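You operate a simulated robot arm through the tools that you are given. There is no shell and no other tool.

The job below is to be done with a simulated two-armed robot. You get a single attempt, and the scene is never put back.

Task
Empty hopper A into the bins without mixing colours.
Fine: black onto black, silver onto silver, blue into the empty bin between them; leave the other hoppers and the filling machine alone.

Only the result counts: the job must be done as asked and must still hold three seconds after the hand-in. Knocking over, shifting, dropping, spilling or breaking anything else fails it.

Robot
Two 7-joint arms with fingered hands on one trunk that stands fixed in place. Base frame: the origin is at the foot of the trunk, x ahead of it, y to its left, z up; the work surface is at about z = 0.76. Readings come in m, degrees, newtons and seconds.
The left shoulder is at [0.021, 0.208, 1.323], the right one opposite. Payload 5 kg a hand.
The tool frame of a hand sits at the grasp point between the pads (the TCP): z along the fingers, y along the line on which they close. The tips reach 0.048 m beyond it. Largest opening 0.16 m; the body of the gripper starts 0.056 m behind the TCP. The gripper is a hand of 4 fingers: y runs from the thumb to the fingers, the wrist lies at [-0.026, -0.142, -0.252] in the tool frame, and closing takes about 1.5 s.
Orientation is told as [roll, pitch, yaw] about the base's x, y, z axes, in that order, counted from this pose: with the fingers straight down and the wrist toward the robot, the tool's x, y and z point along [0, 1, 0], [1, 0, 0] and [0, 0, -1] of the base frame.

Tools
- The arms move only by the tool step_arm. It takes "left_commands", "right_commands" or both (then of equal length, played together; a hand with none holds still); each is a list of rows, each a list of 6 numbers: the shift along the base's x, y, z in m, then the turn, a rotation vector about the base's x, y, z in degrees. In form: [[tx, ty, tz, ax, ay, az], ...]. A call has 1 to 20 rows; each row shifts and turns the commanded pose from where the row before left it. "left_fingers" and "right_fingers" are, for a hand that has rows, the finger opening in m, from 0 to 0.16, set as the call begins (left out, the last holds). Each row takes 0.2 s and may step no farther than 0.05 m and 8.6 degrees from the row before; otherwise, or with a gripper value out of range, the whole call is refused. Where a pose cannot be reached the arm comes as near as it can. A force on the tool above 80 N (or 10 N above the force at the start of the call, whichever is more), or a blocked arm, ends the call early, and 0.2 s more pass. The fingers move at their own pace (about 0.108 m/s each) and stop on an object; they squeeze with about 34 N. The grip force told is the motor's: it shows also when the fingers shut on nothing. Time passes only in rows, and 0.2 s behind the last, so rows that do not move let the fingers close. It gives the time, the measured TCP pose, the force on the tool (base axes), the opening and the grip force at its end, in the units of the frame above (readings bear some noise), with the torque about the TCP (base axes, N m) and any sound that the robot's microphone picked up, and new pictures: "show" is both (left out), scene, wrist or none (wrist: the cameras of the hands that moved).
- Cameras (640 x 400 px; columns grow to the right, rows downward): "scene" is now at [0.092, -0.0049, 1.4974]; the picture's right is [-0.04, -1.00, 0.00], its down [-0.70, 0.03, -0.71] and it looks along [0.71, -0.03, -0.70] (base axes); focal length 314 px, centre (320, 200). "left" rides on the left gripper at [-0.087, -0.133, -0.189] in its tool frame; the picture's right is [-0.83, -0.26, 0.49], its down [0.51, -0.71, 0.49] and it looks along [0.22, 0.66, 0.72] (tool axes); focal length 238 px, centre (320, 200). "right" rides on the right gripper at [0.087, -0.133, -0.189] in its tool frame; the picture's right is [-0.83, 0.26, -0.49], its down [-0.51, -0.71, 0.49] and it looks along [-0.22, 0.66, 0.72] (tool axes); focal length 238 px, centre (320, 200). There is no depth. A picture from a camera that has moved, and an enlarged one, comes with that camera's place and axes in the base frame and with its lens.
- lift_body(by): slides the trunk up (or, below 0, down) by that many m; the arms and the scene camera ride with it, the base frame stays. It gives what a move gives, with no picture.
- finger_targets(index, middle, ring, thumb_bend, thumb_turn, hand): sets how far each is bent, from 0 (flat) to 1 (curled in); at 0.3 the hand is open as for a grip, at 0.7 the pads meet at the TCP. One left out holds its place. A second passes; each finger stops where it meets its share of the squeeze, and holds until it gets a number again. A gripper value or a shape takes the hand back. It gives what a move gives, with no picture; readings hold the bend of each and the force on the fingers (four entries, about 0 where the hand has none), thumb and palm. thumb_turn goes from beside the hand (0) to across from the fingers (1), as for a grip.
- hand_shape(shape, hand): the hand has 4 fingers and takes this shape, open, in about a second: jaw (thumb against the fingers, like two jaws); tri (thumb and two fingers); tip (a fingertip pinch); poke (one finger out to press); point (the index stretched); flat (the hand flat); cup (the hand cupped); fist (a fist). The gripper value then closes the fingers along that shape, each until it touches; the sizes above hold for jaw. It gives what a move gives, with no picture.
- head_to(pan, tilt): turns the head with the scene camera to pan (to the left, within 86 degrees either way) and tilt (down, from -29 to 69), counted from straight ahead of the robot. It gives what a move gives, and a new picture of the scene camera.
- zoom(camera, box): a new picture of the part [left, top, right, bottom] of that camera's present view, enlarged. No time passes.
- close_job(): hands the job in; it is judged then, once.

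Nothing tells you positions but the pictures and the camera data. Unless the task says otherwise, let go and move clear before handing in.

The tools are called after "Request:" as name(argument=value, ...) on one line, values as JSON. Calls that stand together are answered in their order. step_arm: Moves the arms, as the interface text tells. Its arguments: {"type":"object","properties":{"left_commands":{"type":"array"},"left_fingers":{"type":"number"},"right_commands":{"type":"array"},"right_fingers":{"type":"number"},"show":{"type":"string","enum":["both","scene","wrist","none"]}},"required":[]} The other tools are called the same way: lift_body (by) slides the trunk up or down; hand_shape (shape, hand) gives the hand a shape; finger_targets (index, middle, ring, thumb_bend, thumb_turn, hand) moves the fingers one by one; head_to (pan, tilt) turns the head that bears the scene camera; zoom (camera, box) takes an enlarged picture of a part of a camera's view; close_job () hands the job in.

At the start:

```text
time: 0.0
left_ee_pos: [0.6856, 0.2612, 1.1564]
left_orientation: [-0.1, 0.1, 0.0]
left_contact_force: [-0.1, 0.1, 0.7]
left_ft_torque: [0.0, 0.06, 0.01]
left_width: 0.1597
left_finger_force: 0.1
left_shape: jaw
left_bend: [0.3, 0.3, 0.3, 0.3, 0.98]
left_finger forces: [0.0, 0.1, 0.0, 0.1, 0.1, 0.0]
right_ee_pos: [0.5562, -0.2235, 1.1182]
right_orientation: [0.0, 0.0, 0.1]
right_contact_force: [0.8, -0.6, 0.7]
right_ft_torque: [0.01, 0.01, -0.01]
right_width: 0.1595
right_finger_force: 0.0
right_shape: jaw
right_bend: [0.3, 0.3, 0.3, 0.3, 0.98]
right_finger forces: [0.0, 0.1, 0.0, 0.0, 0.1, 0.1]
trunk travel left (down, up): [-0.325, 0.365]
head pan, tilt: [-2.5, 44.6]
```

scene: 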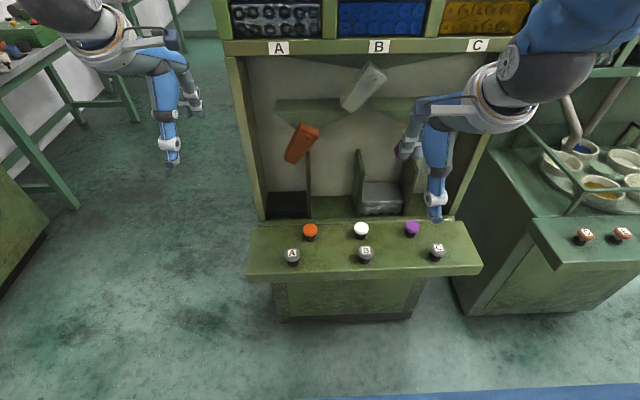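
right: 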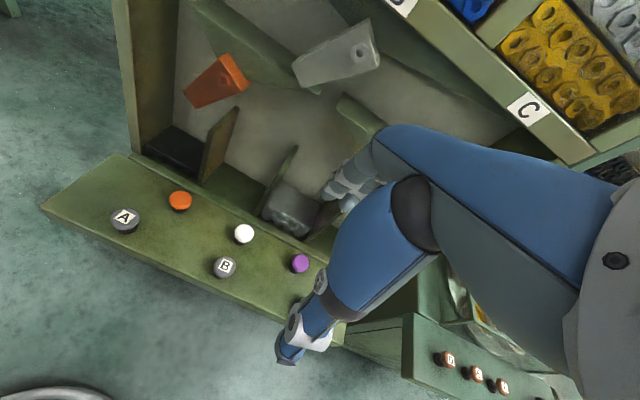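
left: 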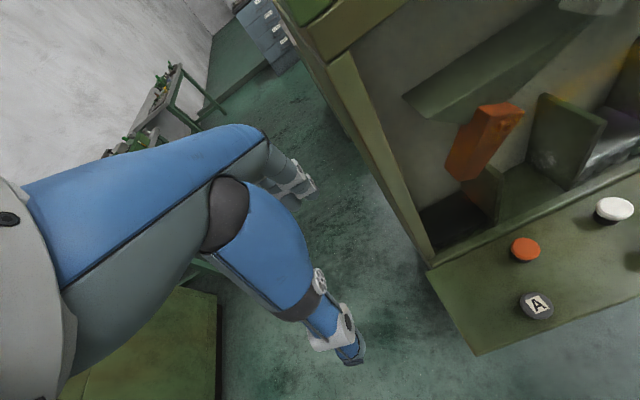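

I see a sorting machine with hoppers A, B and C on top, coloured deflector flaps (orange, white, maybe purple), bins below, and coloured and lettered buttons on a shelf. I'll look closer before touching anything.

Request:
zoom(camera="scene", box=[220, 0, 500, 175])

Request:
zoom(camera="scene", box=[230, 140, 490, 302])

Request:
head_to(pan=-2.5, tilt=15)

```text
2.29 times, centred on (360, 88) of scene
camera zoom: at [0.092, -0.0049, 1.4974], right [-0.04, -1.0, 0.0], down [-0.7, 0.03, -0.71], along [0.71, -0.03, -0.7], focal length 716 px, centre (229, 457)
```

zoom: 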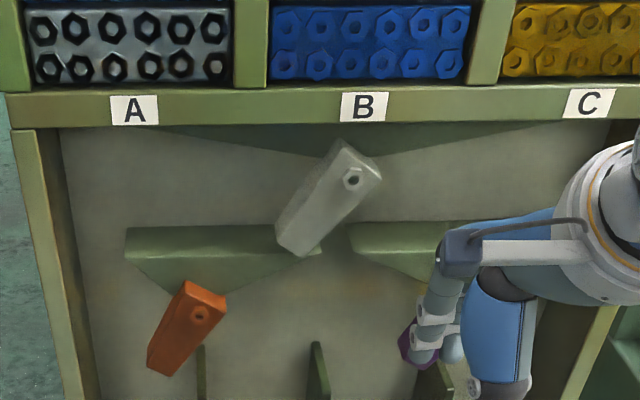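

```text
2.46 times, centred on (360, 221) of scene
camera zoom: at [0.092, -0.0049, 1.4974], right [-0.04, -1.0, 0.0], down [-0.7, 0.03, -0.71], along [0.71, -0.03, -0.7], focal length 772 px, centre (222, 148)
```

zoom: 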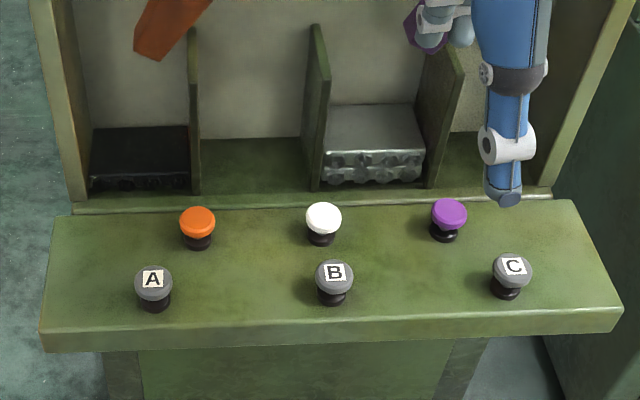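

```text
time: 0.9
left_ee_pos: [0.6856, 0.2624, 1.157]
left_orientation: [0.0, 0.0, 0.0]
left_contact_force: [0.0, 1.5, 0.5]
left_ft_torque: [-0.03, 0.01, -0.02]
left_width: 0.1596
left_finger_force: 0.0
left_shape: jaw
left_bend: [0.3, 0.3, 0.3, 0.3, 0.98]
left_finger forces: [0.2, 0.0, 0.1, 0.1, 0.0, 0.0]
right_ee_pos: [0.5554, -0.2233, 1.1186]
right_orientation: [0.0, 0.1, 0.1]
right_contact_force: [-0.6, -1.0, -0.6]
right_ft_torque: [-0.01, -0.03, -0.01]
right_width: 0.1593
right_finger_force: 0.0
right_shape: jaw
right_bend: [0.3, 0.3, 0.3, 0.3, 0.98]
right_finger forces: [0.0, 0.1, 0.1, 0.0, 0.1, 0.1]
trunk travel left (down, up): [-0.325, 0.365]
head pan, tilt: [-2.5, 15.0]
camera scene: at [0.1038, -0.0055, 1.5437], right [-0.04, -1.0, 0.0], down [-0.26, 0.01, -0.97], along [0.96, -0.04, -0.26], focal length 314 px, centre (320, 200)
```

scene: 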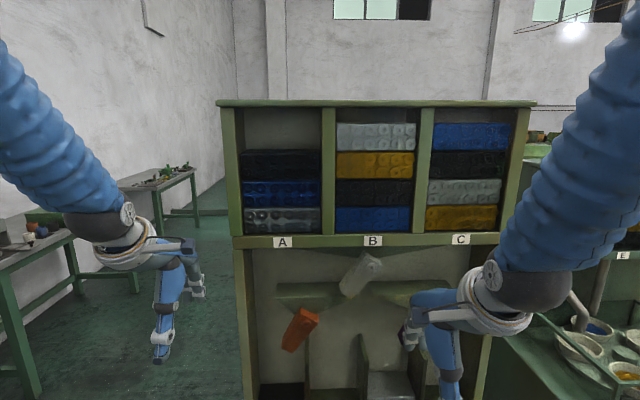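

Hopper A holds, from the bottom up, silver, blue and black. The flaps below seem to route each drop into one of four bins. I'll zoom in on the details and move the right arm out of view.

Request:
zoom(camera="scene", box=[210, 90, 540, 296])

Request:
zoom(camera="scene", box=[230, 230, 500, 400])

Request:
zoom(camera="left", box=[400, 0, 640, 150])

Request:
zoom(camera="right", box=[100, 0, 420, 200])

```text
1.94 times, centred on (375, 193) of scene
camera zoom: at [0.1038, -0.0055, 1.5437], right [-0.04, -1.0, 0.0], down [-0.26, 0.01, -0.97], along [0.96, -0.04, -0.26], focal length 608 px, centre (213, 214)
```

zoom: 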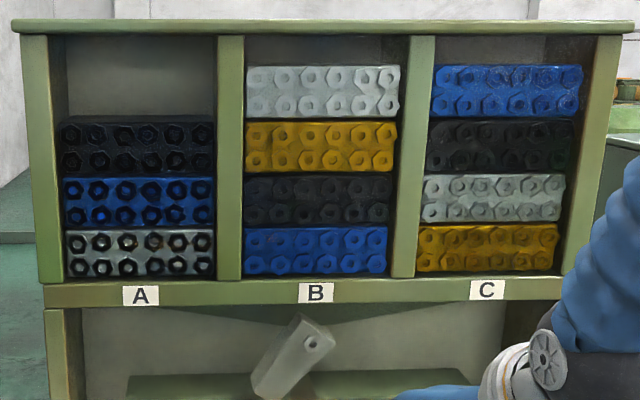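

```text
2.35 times, centred on (365, 315) of scene
camera zoom: at [0.1038, -0.0055, 1.5437], right [-0.04, -1.0, 0.0], down [-0.26, 0.01, -0.97], along [0.96, -0.04, -0.26], focal length 738 px, centre (214, -71)
```

zoom: 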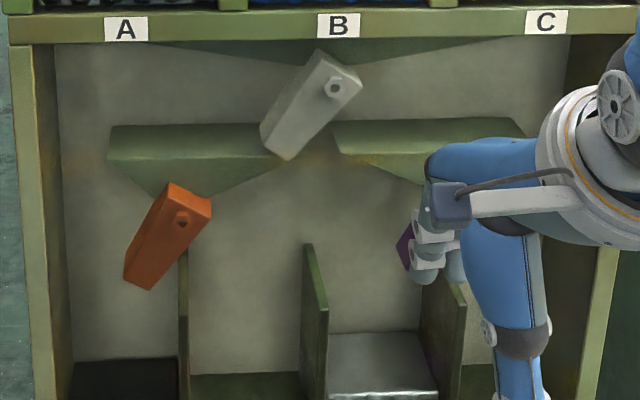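

```text
2.67 times, centred on (520, 75) of left
camera zoom: at [0.5527, 0.1763, 1.3475], right [-0.26, -0.83, -0.49], down [-0.71, 0.51, -0.49], along [0.66, 0.22, -0.72], focal length 636 px, centre (-213, 533)
```

zoom: 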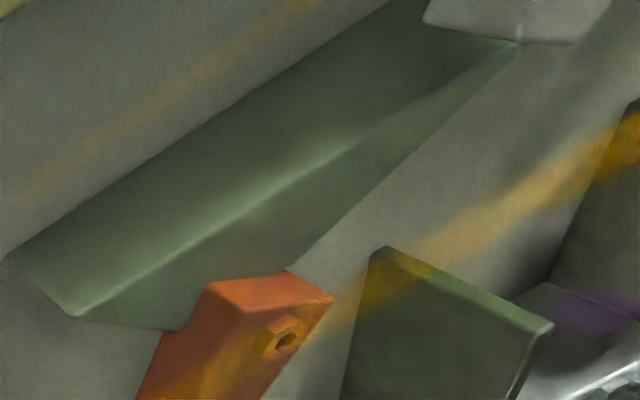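

```text
2.00 times, centred on (260, 100) of right
camera zoom: at [0.4233, -0.1356, 1.3083], right [0.26, -0.83, 0.49], down [-0.71, -0.51, -0.49], along [0.66, -0.22, -0.72], focal length 477 px, centre (440, 400)
```

zoom: 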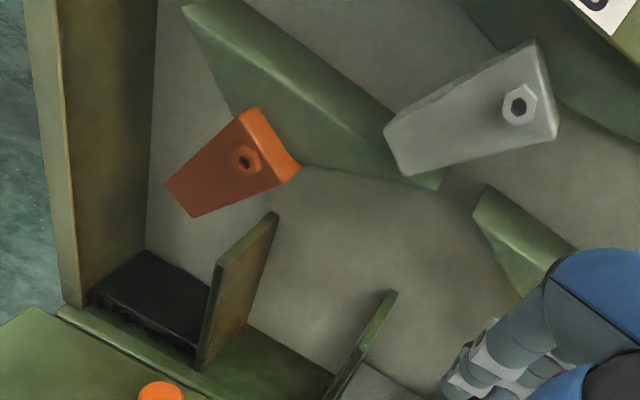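

I take the buttons to be at about z 0.8: A (0.59, 0.05), orange (0.68, 0.0), white (0.675, -0.15), B (0.59, -0.15), purple (0.676, -0.30) and C (0.59, -0.35). The machine front is at about x = 0.76. Next I'll pull both arms back for a clear view and put the right hand in the poke shape.

Request:
step_arm(right_commands=[[-0.04, -0.02, 0, 0, 0, 0], [-0.04, -0.02, 0, 0, 0, 0], [-0.04, -0.02, 0, 0, 0, 0], [-0.04, -0.02, 0, 0, 0, 0], [-0.04, -0.02, 0, 0, 0, 0], [0, 0, 0, 0, 0, 0]], left_commands=[[-0.04, 0.03, 0, 0, 0, 0], [-0.04, 0.03, 0, 0, 0, 0], [-0.04, 0.03, 0, 0, 0, 0], [-0.04, 0.03, 0, 0, 0, 0], [-0.04, 0.03, 0, 0, 0, 0], [0, 0, 0, 0, 0, 0]], show="both")

Request:
hand_shape(shape="poke", hand="right")

Request:
head_to(pan=-8, tilt=30)

```text
time: 2.3
left_ee_pos: [0.4835, 0.4156, 1.1595]
left_orientation: [-0.3, 0.0, 0.4]
left_contact_force: [-0.6, 0.9, -0.7]
left_ft_torque: [-0.06, -0.09, -0.08]
left_width: 0.1601
left_finger_force: 0.1
left_shape: jaw
left_bend: [0.3, 0.3, 0.3, 0.3, 0.97]
left_finger forces: [0.1, 0.0, 0.1, 0.0, 0.0, 0.0]
right_ee_pos: [0.4801, -0.3365, 1.1452]
right_orientation: [0.1, 0.1, 0.0]
right_contact_force: [0.4, -0.1, 0.0]
right_ft_torque: [-0.04, 0.03, -0.04]
right_width: 0.1602
right_finger_force: 0.1
right_shape: jaw
right_bend: [0.3, 0.3, 0.3, 0.3, 0.97]
right_finger forces: [0.0, 0.0, 0.0, 0.0, 0.0, 0.1]
right hand out of reach, approached as far as the arm can: row 2, 3, 4, 5
trunk travel left (down, up): [-0.325, 0.365]
head pan, tilt: [-2.5, 15.0]
camera scene: at [0.1033, -0.0039, 1.5437], right [-0.04, -1.0, 0.0], down [-0.26, 0.01, -0.97], along [0.96, -0.04, -0.26], focal length 314 px, centre (320, 200)
camera right: at [0.347, -0.2486, 1.3355], right [0.26, -0.83, 0.49], down [-0.71, -0.51, -0.49], along [0.65, -0.22, -0.72], focal length 238 px, centre (320, 200)
camera left: at [0.3519, 0.3303, 1.351], right [-0.25, -0.84, -0.48], down [-0.71, 0.5, -0.49], along [0.66, 0.22, -0.72], focal length 238 px, centre (320, 200)
```

scene: 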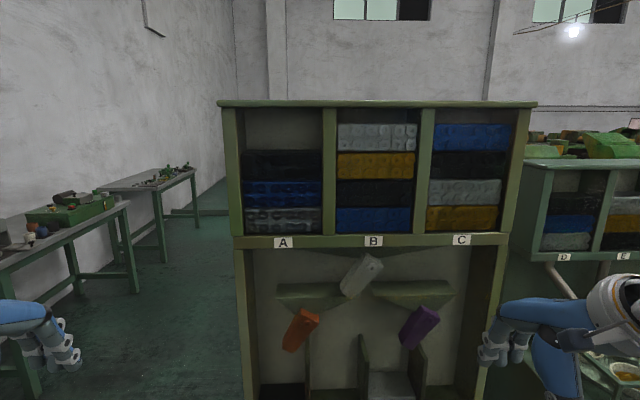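
right: 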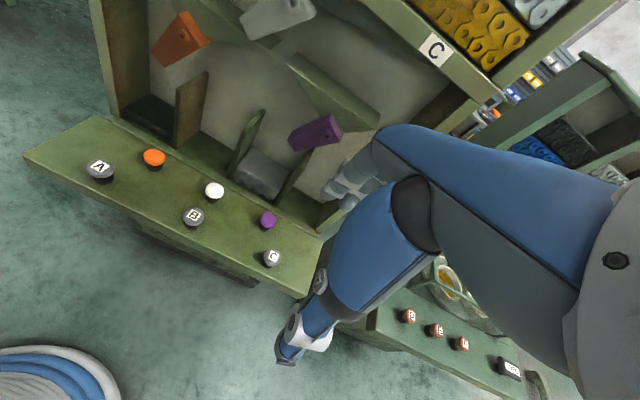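
left: 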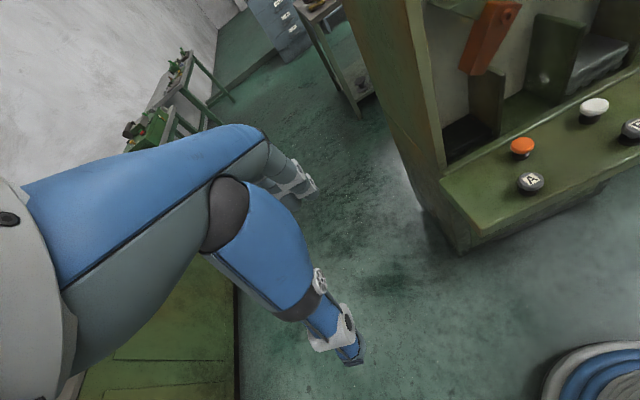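

```text
time: 3.2
left_ee_pos: [0.4856, 0.4153, 1.1617]
left_orientation: [-0.3, -0.1, 0.6]
left_contact_force: [0.3, -0.5, -0.3]
left_ft_torque: [-0.04, -0.01, 0.01]
left_width: 0.1599
left_finger_force: 0.0
left_shape: jaw
left_bend: [0.3, 0.3, 0.3, 0.3, 0.97]
left_finger forces: [0.0, 0.1, 0.0, 0.0, 0.0, 0.0]
right_ee_pos: [0.4799, -0.3368, 1.1431]
right_orientation: [-0.1, 0.0, 0.0]
right_contact_force: [0.8, 1.2, -0.5]
right_ft_torque: [-0.06, 0.03, 0.01]
right_width: 0.0
right_finger_force: 0.0
right_shape: poke
right_bend: [0.7, 0.7, 0.99, 1.0, 1.0]
right_finger forces: [0.1, 0.0, 0.0, 0.0, 0.1, 0.0]
trunk travel left (down, up): [-0.325, 0.365]
head pan, tilt: [-2.5, 15.0]
```

```text
time: 4.0
left_ee_pos: [0.4864, 0.415, 1.1622]
left_orientation: [-0.3, -0.2, 0.6]
left_contact_force: [0.0, 0.3, -0.1]
left_ft_torque: [0.01, -0.01, -0.07]
left_width: 0.1602
left_finger_force: 0.0
left_shape: jaw
left_bend: [0.3, 0.3, 0.3, 0.3, 0.97]
left_finger forces: [0.0, 0.0, 0.0, 0.0, 0.1, 0.0]
right_ee_pos: [0.4788, -0.3377, 1.1438]
right_orientation: [0.0, 0.1, 0.1]
right_contact_force: [0.4, -0.1, 0.1]
right_ft_torque: [-0.01, -0.03, 0.0]
right_width: 0.0001
right_finger_force: 0.0
right_shape: poke
right_bend: [0.7, 0.7, 0.99, 1.0, 1.0]
right_finger forces: [0.0, 0.0, 0.1, 0.0, 0.0, 0.0]
trunk travel left (down, up): [-0.325, 0.365]
head pan, tilt: [-8.0, 30.0]
camera scene: at [0.0999, -0.0141, 1.5196], right [-0.14, -0.99, 0.0], down [-0.49, 0.07, -0.87], along [0.86, -0.12, -0.5], focal length 314 px, centre (320, 200)
```

scene: 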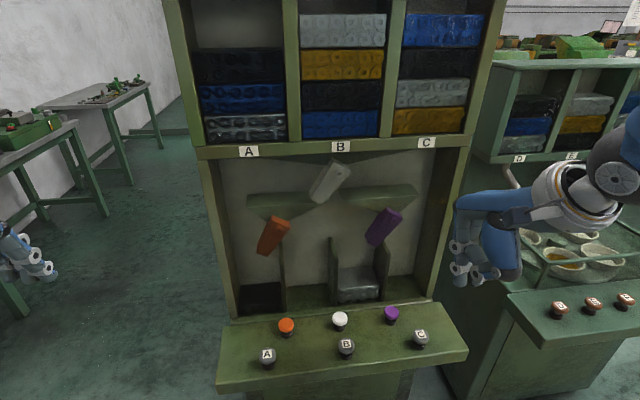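

The whole machine is now in clear view, with the orange, white and purple flaps all leaning lower-left. I'll zoom in to read the geometry and the bins.

Request:
zoom(camera="scene", box=[190, 135, 480, 316])

Request:
zoom(camera="scene", box=[230, 150, 430, 275])

Request:
zoom(camera="scene", box=[210, 270, 480, 400])

Request:
zoom(camera="right", box=[80, 0, 400, 200])

Request:
zoom(camera="scene", box=[440, 150, 640, 320])

```text
2.21 times, centred on (335, 226) of scene
camera zoom: at [0.0999, -0.0141, 1.5196], right [-0.14, -0.99, 0.0], down [-0.49, 0.07, -0.87], along [0.86, -0.12, -0.5], focal length 692 px, centre (287, 144)
```

zoom: 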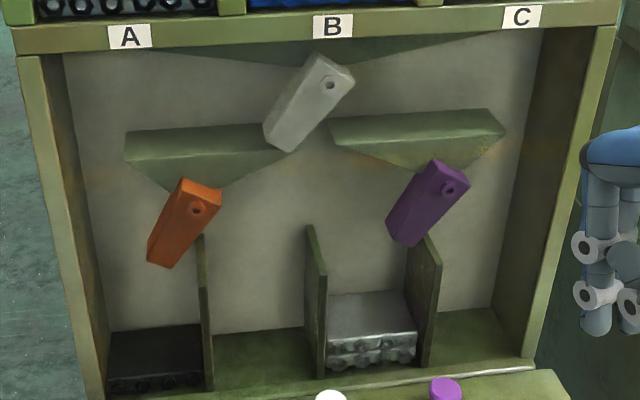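

```text
3.20 times, centred on (330, 212) of scene
camera zoom: at [0.0999, -0.0141, 1.5196], right [-0.14, -0.99, 0.0], down [-0.49, 0.07, -0.87], along [0.86, -0.12, -0.5], focal length 1003 px, centre (288, 160)
```

zoom: 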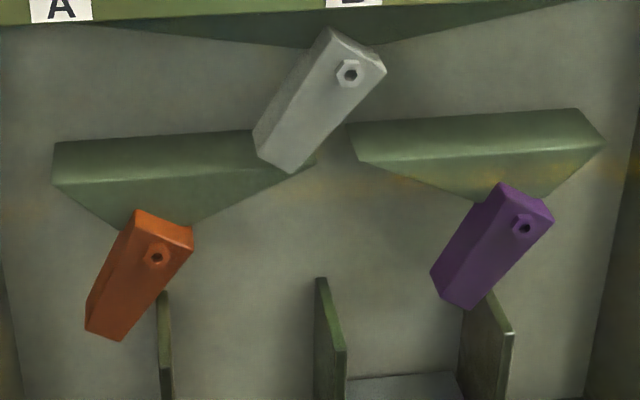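

```text
2.37 times, centred on (345, 335) of scene
camera zoom: at [0.0999, -0.0141, 1.5196], right [-0.14, -0.99, 0.0], down [-0.49, 0.07, -0.87], along [0.86, -0.12, -0.5], focal length 743 px, centre (261, -120)
```

zoom: 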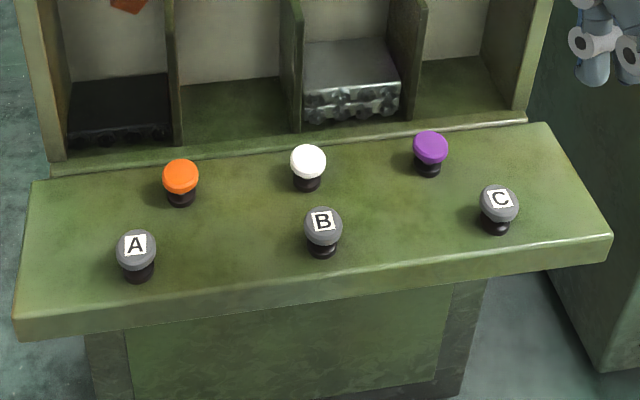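

```text
2.00 times, centred on (240, 100) of right
camera zoom: at [0.3473, -0.25, 1.3351], right [0.26, -0.83, 0.49], down [-0.71, -0.51, -0.49], along [0.65, -0.22, -0.72], focal length 477 px, centre (480, 400)
```

zoom: 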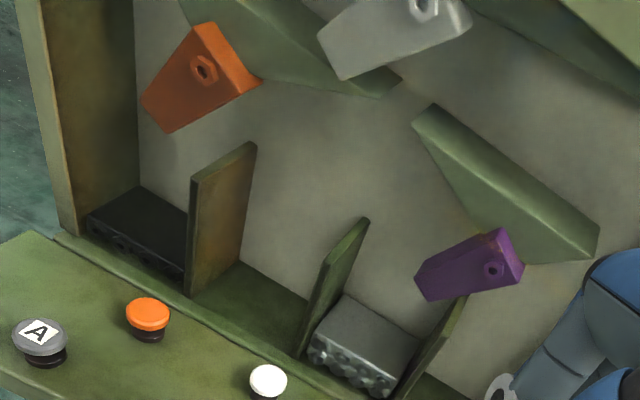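

```text
2.35 times, centred on (540, 235) of scene
camera zoom: at [0.0999, -0.0141, 1.5196], right [-0.14, -0.99, 0.0], down [-0.49, 0.07, -0.87], along [0.86, -0.12, -0.5], focal length 738 px, centre (-198, 118)
```

zoom: 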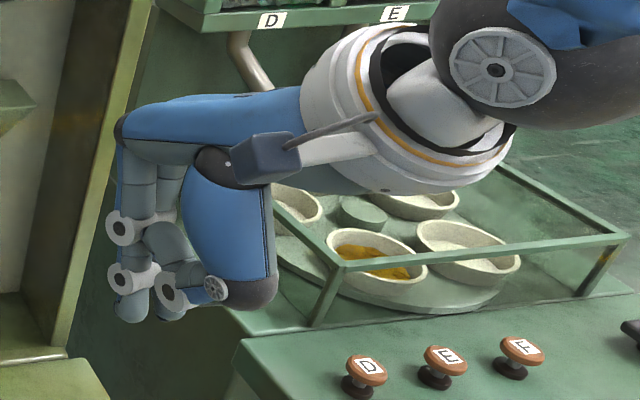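

The white flap sits under the top funnel and feeds the left or right lower funnel. Orange splits bin 1 (black) from bin 2 (empty), and purple splits bin 3 (silver) from bin 4. Next I'll check what the right hand looks like in the poke shape, with the middle finger tucked in too.

Request:
finger_targets(hand="right", middle=1.0)

Request:
zoom(camera="right", box=[0, 0, 640, 400])

Request:
zoom(camera="scene", box=[440, 150, 640, 320])

```text
time: 5.0
left_ee_pos: [0.4843, 0.4148, 1.1597]
left_orientation: [0.0, 0.0, 0.0]
left_contact_force: [0.1, 0.6, -0.2]
left_ft_torque: [-0.01, 0.03, 0.01]
left_width: 0.1599
left_finger_force: 0.1
left_shape: jaw
left_bend: [0.3, 0.3, 0.3, 0.3, 0.97]
left_finger forces: [0.1, 0.1, 0.1, 0.0, 0.0, 0.0]
right_ee_pos: [0.479, -0.3378, 1.1441]
right_orientation: [0.0, 0.2, 0.0]
right_contact_force: [0.0, 0.1, -0.5]
right_ft_torque: [-0.02, 0.02, -0.02]
right_width: 0.0556
right_finger_force: 0.1
right_shape: fingers
right_bend: [0.7, 1.0, 0.99, 1.0, 1.0]
right_finger forces: [0.0, 0.0, 0.1, 0.0, 0.0, 0.0]
trunk travel left (down, up): [-0.325, 0.365]
head pan, tilt: [-8.0, 30.0]
```

```text
1.00 times, centred on (320, 200) of right (not enlarged: the box is as wide or as high as the picture)
camera zoom: at [0.3472, -0.2499, 1.3351], right [0.26, -0.83, 0.49], down [-0.71, -0.51, -0.49], along [0.65, -0.22, -0.72], focal length 238 px, centre (320, 200)
```

zoom: 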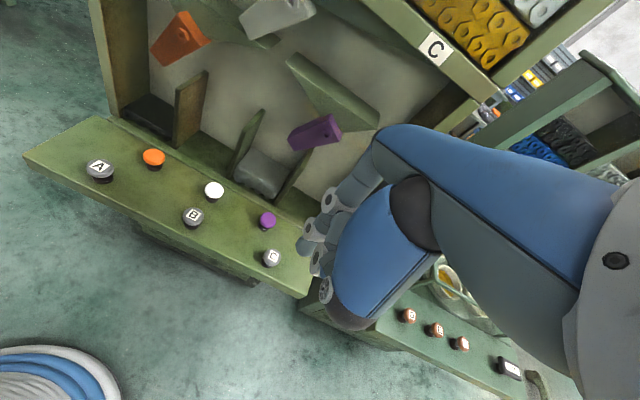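

```text
2.35 times, centred on (540, 235) of scene
camera zoom: at [0.0998, -0.014, 1.5195], right [-0.14, -0.99, 0.0], down [-0.5, 0.07, -0.87], along [0.86, -0.12, -0.5], focal length 738 px, centre (-198, 118)
```

zoom: 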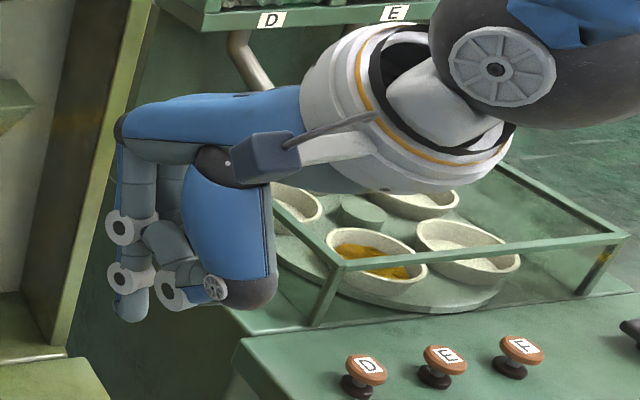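

The index finger points straight down and the other fingers are tucked in. I'll zoom the wrist camera on the fingertip so I can triangulate where it sits relative to the TCP.

Request:
zoom(camera="right", box=[260, 150, 420, 330])

Request:
zoom(camera="scene", box=[440, 190, 540, 300])

```text
2.22 times, centred on (340, 240) of right
camera zoom: at [0.3472, -0.2499, 1.3351], right [0.26, -0.83, 0.49], down [-0.71, -0.51, -0.49], along [0.65, -0.22, -0.72], focal length 530 px, centre (276, 111)
```

zoom: 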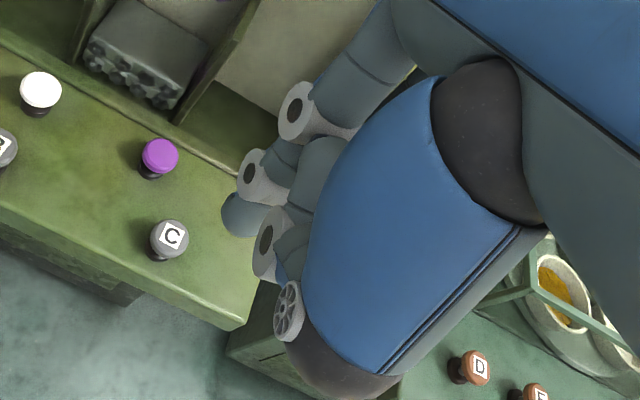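

```text
3.64 times, centred on (490, 245) of scene
camera zoom: at [0.0998, -0.014, 1.5195], right [-0.14, -0.99, 0.0], down [-0.5, 0.07, -0.87], along [0.86, -0.12, -0.5], focal length 1140 px, centre (-298, 36)
```

zoom: 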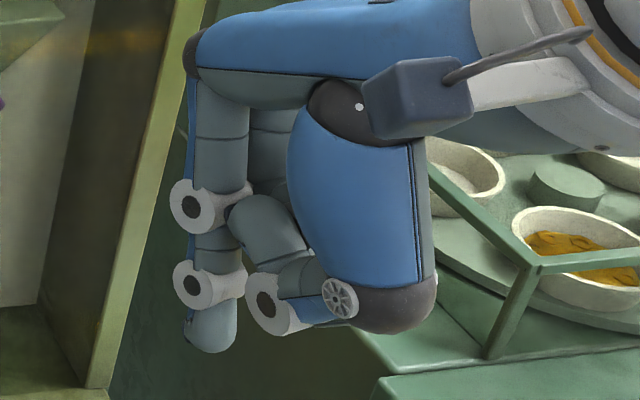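

From two views I put the index tip about 0.045 below the TCP, roughly 0.01 behind it and 0.02 to the left. The button tops are near z = 0.803: white (0.679, -0.150), A (0.593, 0.050) and orange (0.678, 0.0). I'll hover over the white button first.

Request:
step_arm(right_commands=[[0.024, 0.021, -0.024, 0, 0, 0], [0.024, 0.021, -0.024, 0, 0, 0], [0.024, 0.021, -0.024, 0, 0, 0], [0.024, 0.021, -0.024, 0, 0, 0], [0.024, 0.021, -0.024, 0, 0, 0], [0.024, 0.021, -0.024, 0, 0, 0], [0.024, 0.021, -0.024, 0, 0, 0], [0.024, 0.021, -0.024, 0, 0, 0], [0, 0, 0, 0, 0, 0]], show="both")

```text
time: 7.0
left_ee_pos: [0.4826, 0.415, 1.1613]
left_orientation: [0.0, 0.0, -0.1]
left_contact_force: [-1.2, 0.3, -0.4]
left_ft_torque: [0.06, -0.08, 0.01]
left_width: 0.1602
left_finger_force: 0.0
left_shape: jaw
left_bend: [0.3, 0.3, 0.3, 0.3, 0.97]
left_finger forces: [0.0, 0.0, 0.0, 0.1, 0.1, 0.1]
right_ee_pos: [0.67, -0.1734, 0.9487]
right_orientation: [-0.1, 0.0, 0.0]
right_contact_force: [-0.1, -1.1, 1.1]
right_ft_torque: [0.03, -0.05, -0.01]
right_width: 0.0556
right_finger_force: 0.1
right_shape: fingers
right_bend: [0.7, 1.0, 0.99, 1.0, 1.0]
right_finger forces: [0.0, 0.0, 0.0, 0.0, 0.0, 0.0]
trunk travel left (down, up): [-0.325, 0.365]
head pan, tilt: [-8.0, 30.0]
camera scene: at [0.0987, -0.0147, 1.5197], right [-0.14, -0.99, 0.0], down [-0.49, 0.07, -0.87], along [0.86, -0.12, -0.5], focal length 314 px, centre (320, 200)
camera right: at [0.5373, -0.0849, 1.1402], right [0.26, -0.83, 0.49], down [-0.71, -0.51, -0.49], along [0.66, -0.22, -0.72], focal length 238 px, centre (320, 200)
```

scene: 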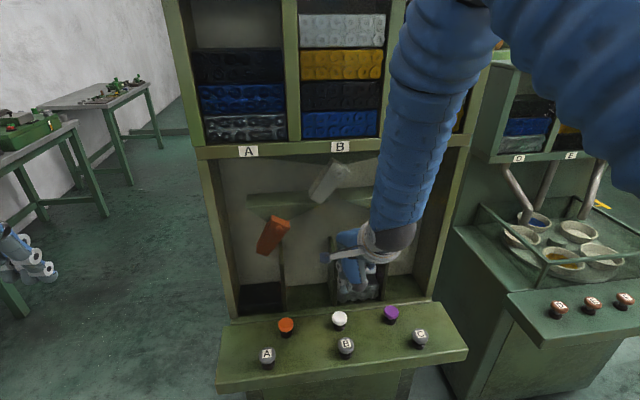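
right: 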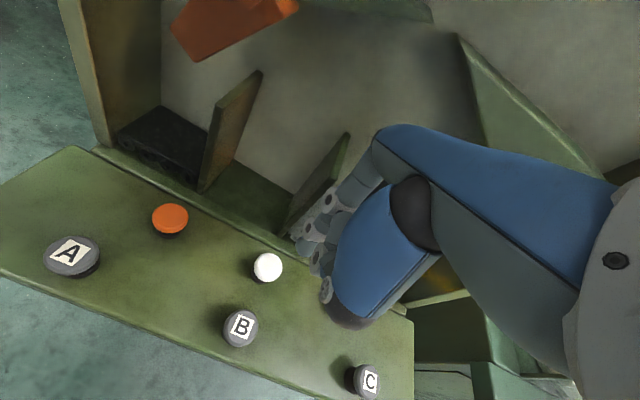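

The wrist view confirms the white button at about (0.68, -0.149), with the tip just behind it. I'll shift slightly and come down to just above the cap.

Request:
step_arm(right_commands=[[0.008, 0.003, -0.02, 0, 0, 0], [0.007, 0.003, -0.02, 0, 0, 0], [0, 0, -0.02, 0, 0, 0], [0, 0, -0.015, 0, 0, 0], [0, 0, 0, 0, 0, 0]], show="wrist")

Request:
zoom(camera="right", box=[220, 180, 380, 340])

Request:
zoom(camera="scene", box=[260, 200, 420, 360])

```text
time: 8.2
left_ee_pos: [0.4834, 0.4154, 1.1615]
left_orientation: [0.0, -0.1, -0.1]
left_contact_force: [-0.1, 0.4, -0.3]
left_ft_torque: [-0.02, -0.04, -0.02]
left_width: 0.1598
left_finger_force: 0.1
left_shape: jaw
left_bend: [0.3, 0.3, 0.3, 0.3, 0.97]
left_finger forces: [0.0, 0.1, 0.1, 0.0, 0.0, 0.0]
right_ee_pos: [0.6824, -0.1674, 0.8745]
right_orientation: [0.0, 0.1, -0.1]
right_contact_force: [-23.3, 0.5, 2.5]
right_ft_torque: [-0.01, -2.38, -0.41]
right_width: 0.0554
right_finger_force: 11.9
right_shape: fingers
right_bend: [0.7, 1.0, 0.99, 1.0, 1.0]
right_finger forces: [0.0, 23.1, 0.0, 0.0, 0.0, 0.0]
trunk travel left (down, up): [-0.325, 0.365]
head pan, tilt: [-8.0, 30.0]
camera right: at [0.551, -0.0784, 1.0652], right [0.26, -0.83, 0.49], down [-0.71, -0.51, -0.49], along [0.65, -0.22, -0.72], focal length 238 px, centre (320, 200)
```

right: 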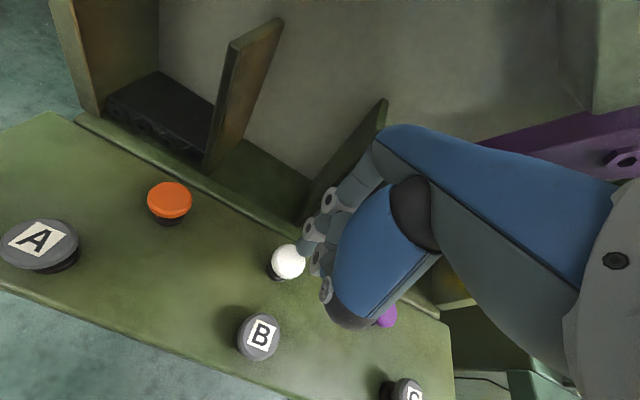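

```text
2.50 times, centred on (300, 260) of right
camera zoom: at [0.551, -0.0784, 1.0652], right [0.26, -0.83, 0.49], down [-0.71, -0.51, -0.49], along [0.65, -0.22, -0.72], focal length 596 px, centre (370, 50)
```

zoom: 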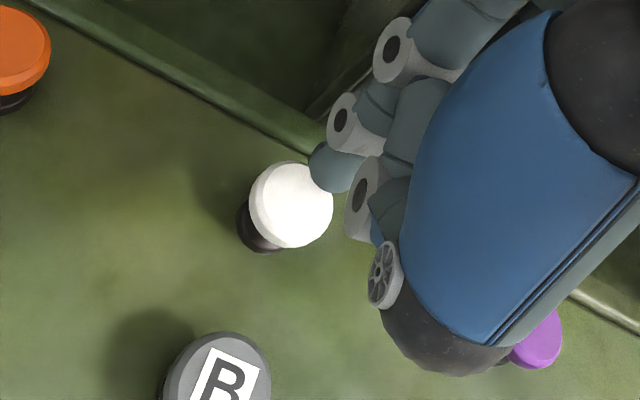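

```text
2.50 times, centred on (340, 280) of scene
camera zoom: at [0.0975, -0.0138, 1.5197], right [-0.14, -0.99, 0.0], down [-0.49, 0.07, -0.87], along [0.86, -0.12, -0.5], focal length 784 px, centre (270, 0)
```

zoom: 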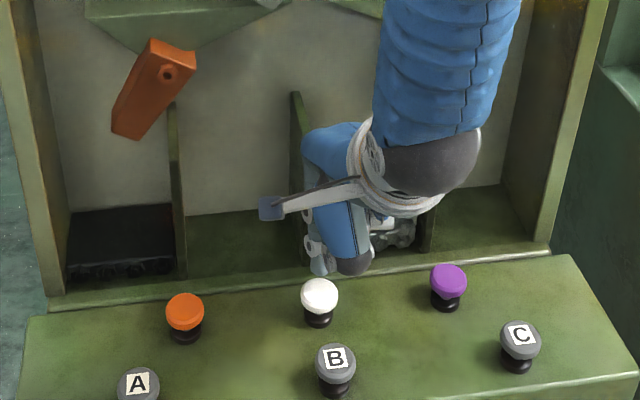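

The force reading shows the middle finger touching the front edge of the bin divider, pushed back with about 23 N along x. I'll back off at once and change the hand's attitude so the fingertip leads the knuckles.

Request:
step_arm(right_commands=[[-0.02, 0, 0.0, 0, 0, 0], [-0.03, 0, 0.01, 0, 0, 0], [-0.03, 0, 0.02, 0, 0, 0], [0, 0, 0, 0, 0, 0]], show="both")

Request:
zoom(camera="scene", box=[230, 150, 430, 320])

```text
time: 9.2
left_ee_pos: [0.485, 0.4139, 1.1599]
left_orientation: [0.0, 0.1, -0.1]
left_contact_force: [1.3, -0.9, -0.7]
left_ft_torque: [0.01, 0.04, 0.0]
left_width: 0.1599
left_finger_force: 0.1
left_shape: jaw
left_bend: [0.3, 0.3, 0.3, 0.3, 0.97]
left_finger forces: [0.0, 0.0, 0.1, 0.1, 0.1, 0.0]
right_ee_pos: [0.6046, -0.1648, 0.9048]
right_orientation: [-0.1, 0.1, 0.0]
right_contact_force: [-1.3, -0.7, -0.7]
right_ft_torque: [-0.01, 0.04, 0.01]
right_width: 0.0555
right_finger_force: 0.0
right_shape: fingers
right_bend: [0.7, 1.0, 0.99, 1.0, 1.0]
right_finger forces: [0.0, 0.1, 0.1, 0.0, 0.0, 0.1]
trunk travel left (down, up): [-0.325, 0.365]
head pan, tilt: [-8.0, 30.0]
camera scene: at [0.1007, -0.014, 1.5194], right [-0.14, -0.99, 0.0], down [-0.5, 0.07, -0.87], along [0.86, -0.12, -0.5], focal length 314 px, centre (320, 200)
camera right: at [0.4717, -0.0767, 1.0954], right [0.26, -0.83, 0.49], down [-0.71, -0.51, -0.49], along [0.66, -0.22, -0.72], focal length 238 px, centre (320, 200)
```

scene: 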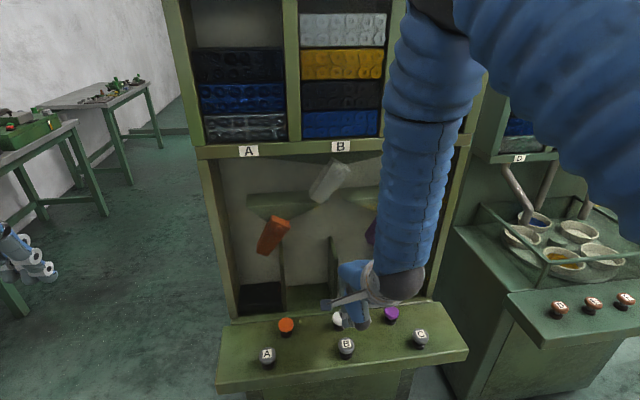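
right: 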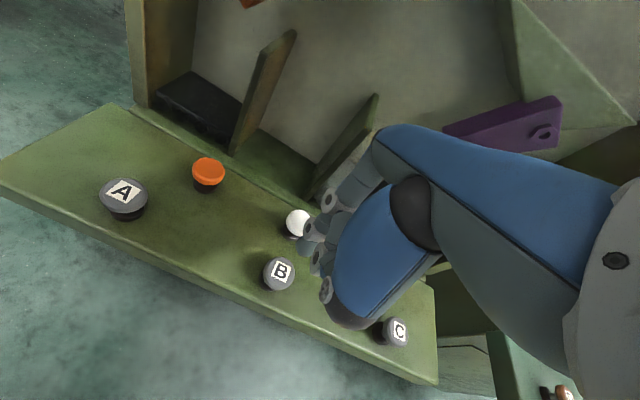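

```text
2.35 times, centred on (330, 235) of scene
camera zoom: at [0.1007, -0.014, 1.5194], right [-0.14, -0.99, 0.0], down [-0.5, 0.07, -0.87], along [0.86, -0.12, -0.5], focal length 738 px, centre (296, 118)
```

zoom: 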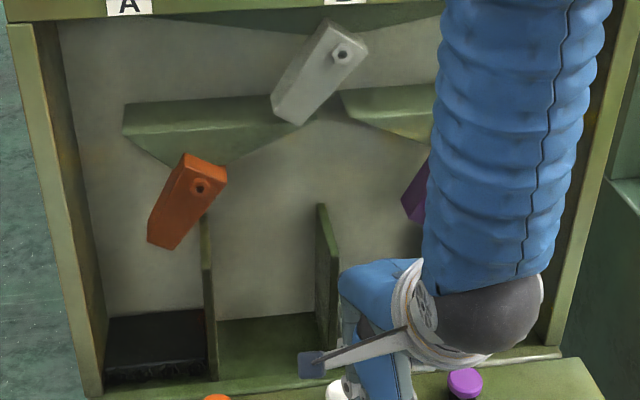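

Nothing has shifted. I'll tilt the hand about 24° about the y axis so the fingers point forward and down, then recheck where the tip is.

Request:
step_arm(right_commands=[[0, 0, 0.01, 0, -8, 0], [0, 0, 0.01, 0, -8, 0], [0, 0, 0.01, 0, -8, 0], [0, 0, 0, 0, 0, 0]], show="both")

Request:
zoom(camera="scene", box=[260, 230, 440, 360])

Request:
zoom(camera="right", box=[220, 180, 380, 340])

```text
time: 10.2
left_ee_pos: [0.4844, 0.4153, 1.1604]
left_orientation: [0.0, 0.0, -0.2]
left_contact_force: [0.7, 0.2, 1.4]
left_ft_torque: [0.04, 0.01, -0.02]
left_width: 0.1598
left_finger_force: 0.1
left_shape: jaw
left_bend: [0.3, 0.3, 0.3, 0.3, 0.97]
left_finger forces: [0.0, 0.1, 0.1, 0.0, 0.0, 0.0]
right_ee_pos: [0.6055, -0.1663, 0.9349]
right_orientation: [0.0, -23.9, 0.0]
right_contact_force: [-0.4, -0.3, -0.3]
right_ft_torque: [0.02, 0.01, 0.01]
right_width: 0.0559
right_finger_force: 0.1
right_shape: fingers
right_bend: [0.7, 1.0, 0.99, 1.0, 1.0]
right_finger forces: [0.0, 0.1, 0.0, 0.0, 0.1, 0.0]
trunk travel left (down, up): [-0.325, 0.365]
head pan, tilt: [-8.0, 30.0]
camera scene: at [0.0999, -0.014, 1.5196], right [-0.14, -0.99, 0.0], down [-0.5, 0.07, -0.87], along [0.86, -0.12, -0.5], focal length 314 px, centre (320, 200)
camera right: at [0.4073, -0.0778, 1.0553], right [0.04, -0.83, 0.55], down [-0.45, -0.51, -0.74], along [0.89, -0.22, -0.39], focal length 238 px, centre (320, 200)
```

scene: 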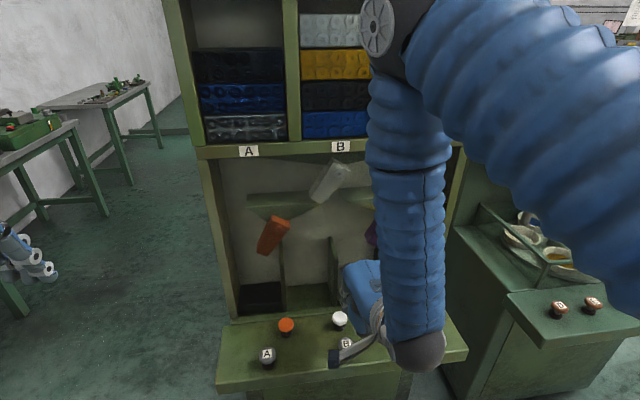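
right: 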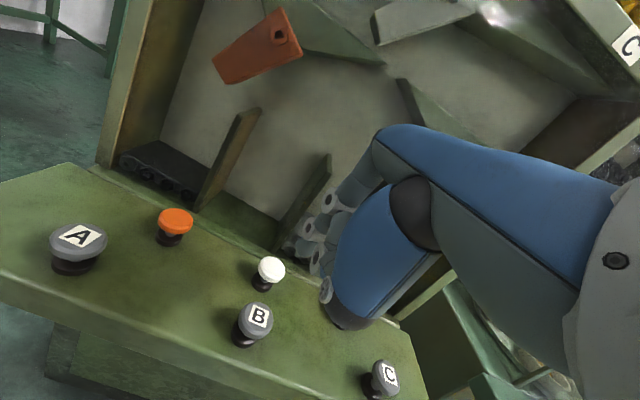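

```text
3.08 times, centred on (350, 295) of scene
camera zoom: at [0.0999, -0.014, 1.5196], right [-0.14, -0.99, 0.0], down [-0.5, 0.07, -0.87], along [0.86, -0.12, -0.5], focal length 964 px, centre (228, -92)
```

zoom: 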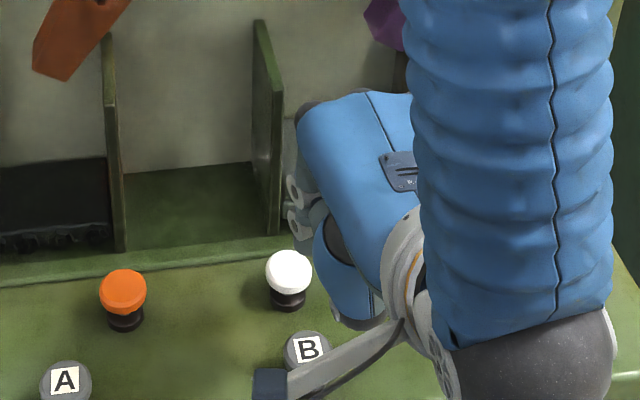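

```text
2.50 times, centred on (300, 260) of right
camera zoom: at [0.4073, -0.0778, 1.0553], right [0.04, -0.83, 0.55], down [-0.45, -0.51, -0.74], along [0.89, -0.22, -0.39], focal length 596 px, centre (370, 50)
```

zoom: 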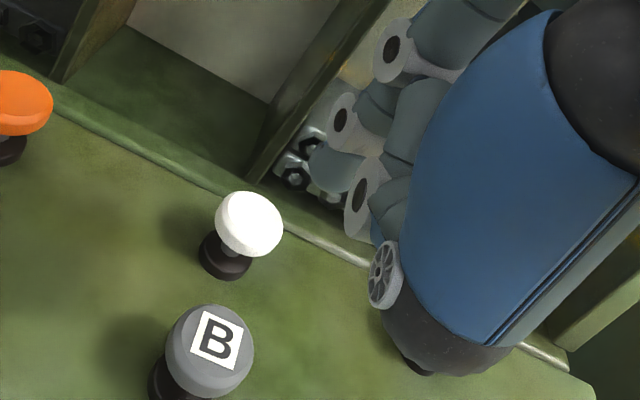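

The tip prediction matches the picture: it's at about (0.623, -0.149, 0.893). I'll move forward 0.055 at this height, then lower to just above the white cap.

Request:
step_arm(right_commands=[[0.02, 0, 0, 0, 0, 0], [0.02, 0, 0, 0, 0, 0], [0.014, 0, 0, 0, 0, 0], [0, 0, -0.02, 0, 0, 0], [0, 0, -0.02, 0, 0, 0], [0, 0, -0.02, 0, 0, 0], [0, 0, 0, 0, 0, 0]], show="both")

Request:
zoom(camera="scene", box=[260, 230, 440, 360])

Request:
zoom(camera="right", box=[220, 180, 380, 340])

```text
time: 11.8
left_ee_pos: [0.4843, 0.4159, 1.1605]
left_orientation: [0.0, 0.0, 0.0]
left_contact_force: [-0.3, -0.5, 0.1]
left_ft_torque: [0.03, -0.02, -0.01]
left_width: 0.1598
left_finger_force: 0.0
left_shape: jaw
left_bend: [0.3, 0.3, 0.3, 0.3, 0.97]
left_finger forces: [0.1, 0.0, 0.0, 0.0, 0.0, 0.0]
right_ee_pos: [0.659, -0.1654, 0.8749]
right_orientation: [0.0, -24.0, 0.0]
right_contact_force: [0.2, 0.8, -0.2]
right_ft_torque: [-0.02, -0.02, 0.01]
right_width: 0.0556
right_finger_force: 0.0
right_shape: fingers
right_bend: [0.7, 1.0, 0.99, 1.0, 1.0]
right_finger forces: [0.0, 0.0, 0.1, 0.1, 0.0, 0.0]
trunk travel left (down, up): [-0.325, 0.365]
head pan, tilt: [-8.0, 30.0]
camera scene: at [0.0994, -0.0137, 1.5196], right [-0.14, -0.99, 0.0], down [-0.5, 0.07, -0.87], along [0.86, -0.12, -0.5], focal length 314 px, centre (320, 200)
camera right: at [0.4609, -0.0771, 0.9956], right [0.04, -0.83, 0.55], down [-0.45, -0.51, -0.74], along [0.89, -0.22, -0.39], focal length 238 px, centre (320, 200)
```

scene: 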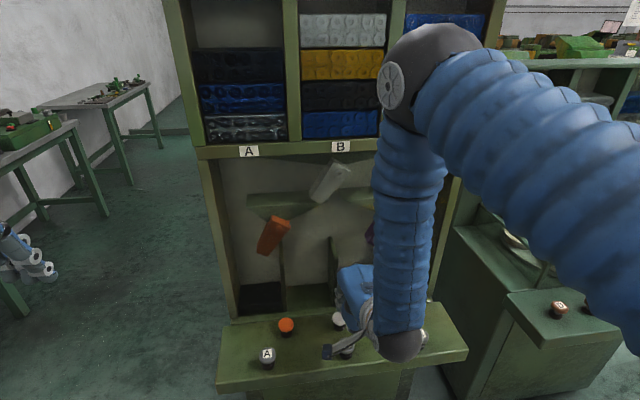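
right: 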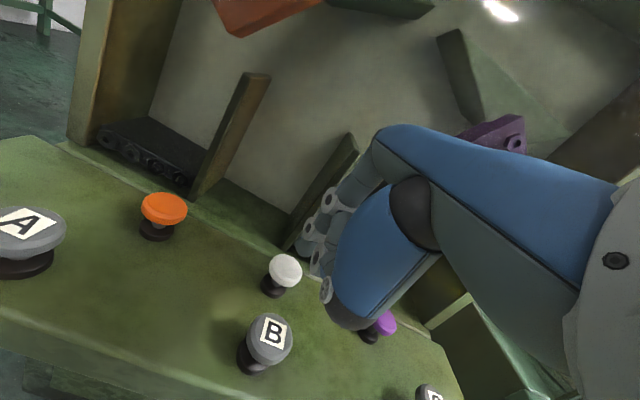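

```text
3.08 times, centred on (350, 295) of scene
camera zoom: at [0.0994, -0.0137, 1.5196], right [-0.14, -0.99, 0.0], down [-0.5, 0.07, -0.87], along [0.86, -0.12, -0.5], focal length 964 px, centre (228, -92)
```

zoom: 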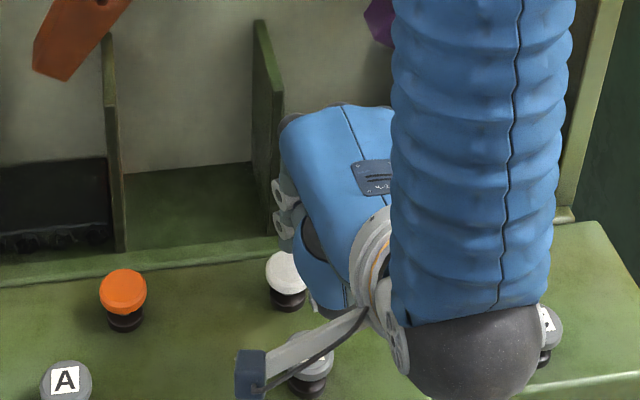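

```text
2.50 times, centred on (300, 260) of right
camera zoom: at [0.4609, -0.0771, 0.9956], right [0.04, -0.83, 0.55], down [-0.45, -0.51, -0.74], along [0.89, -0.22, -0.39], focal length 596 px, centre (370, 50)
```

zoom: 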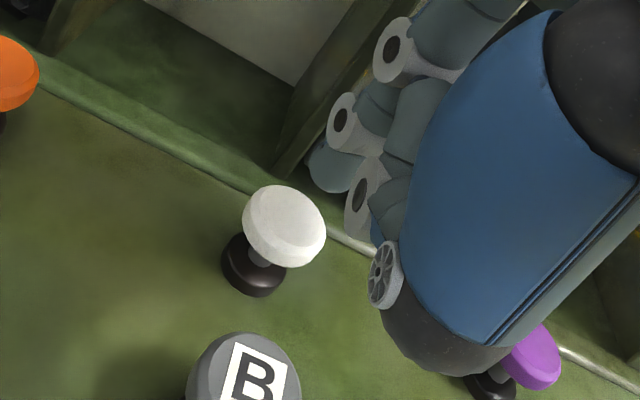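

The tip is about 3 cm above the centre of the white cap. I'll press down slowly now.

Request:
step_arm(right_commands=[[0, 0, -0.008, 0, 0, 0], [0, 0, -0.008, 0, 0, 0], [0, 0, -0.006, 0, 0, 0], [0, 0, -0.004, 0, 0, 0], [0, 0, -0.004, 0, 0, 0]], show="both")

Request:
zoom(camera="right", box=[220, 180, 380, 340])

```text
time: 13.0
left_ee_pos: [0.4838, 0.4153, 1.161]
left_orientation: [-0.1, 0.0, 0.0]
left_contact_force: [-0.1, 0.1, 0.2]
left_ft_torque: [0.0, 0.0, 0.01]
left_width: 0.1599
left_finger_force: 0.2
left_shape: jaw
left_bend: [0.3, 0.3, 0.3, 0.3, 0.97]
left_finger forces: [0.0, 0.0, 0.0, 0.0, 0.0, 0.1]
right_ee_pos: [0.6589, -0.165, 0.845]
right_orientation: [-0.1, -24.0, -0.2]
right_contact_force: [-0.7, 0.0, 0.2]
right_ft_torque: [0.03, 0.02, -0.03]
right_width: 0.0556
right_finger_force: 0.2
right_shape: fingers
right_bend: [0.7, 1.0, 0.99, 1.0, 1.0]
right_finger forces: [0.4, 0.0, 0.0, 0.0, 0.1, 0.0]
trunk travel left (down, up): [-0.325, 0.365]
head pan, tilt: [-8.0, 30.0]
camera scene: at [0.1001, -0.014, 1.5195], right [-0.14, -0.99, 0.0], down [-0.5, 0.07, -0.87], along [0.86, -0.12, -0.5], focal length 314 px, centre (320, 200)
camera right: at [0.4616, -0.0771, 0.9658], right [0.04, -0.83, 0.55], down [-0.45, -0.51, -0.74], along [0.89, -0.22, -0.39], focal length 238 px, centre (320, 200)
```

scene: 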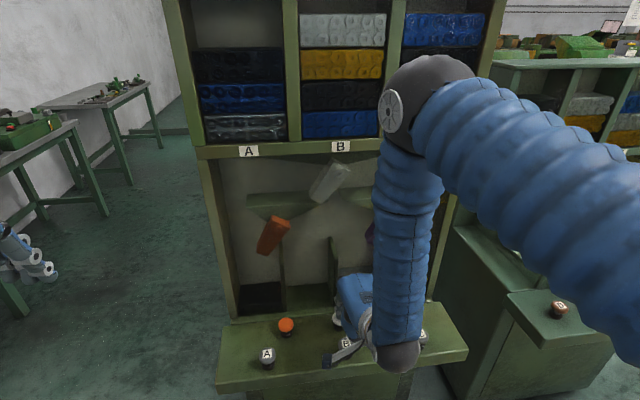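
right: 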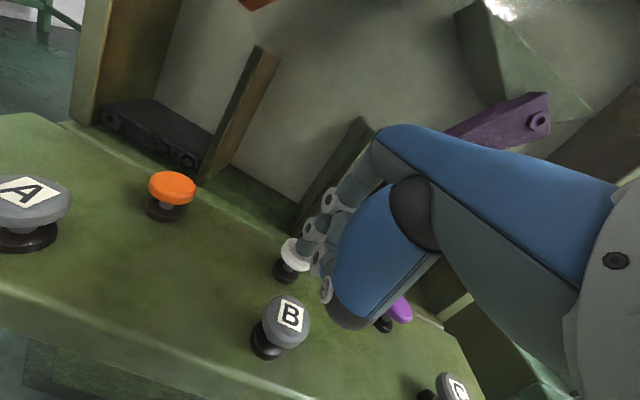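

```text
2.50 times, centred on (300, 260) of right
camera zoom: at [0.4616, -0.0771, 0.9658], right [0.04, -0.83, 0.55], down [-0.45, -0.51, -0.74], along [0.89, -0.22, -0.39], focal length 596 px, centre (370, 50)
```

zoom: 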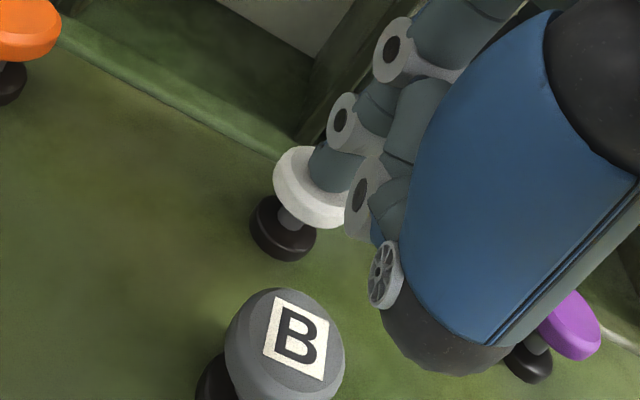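

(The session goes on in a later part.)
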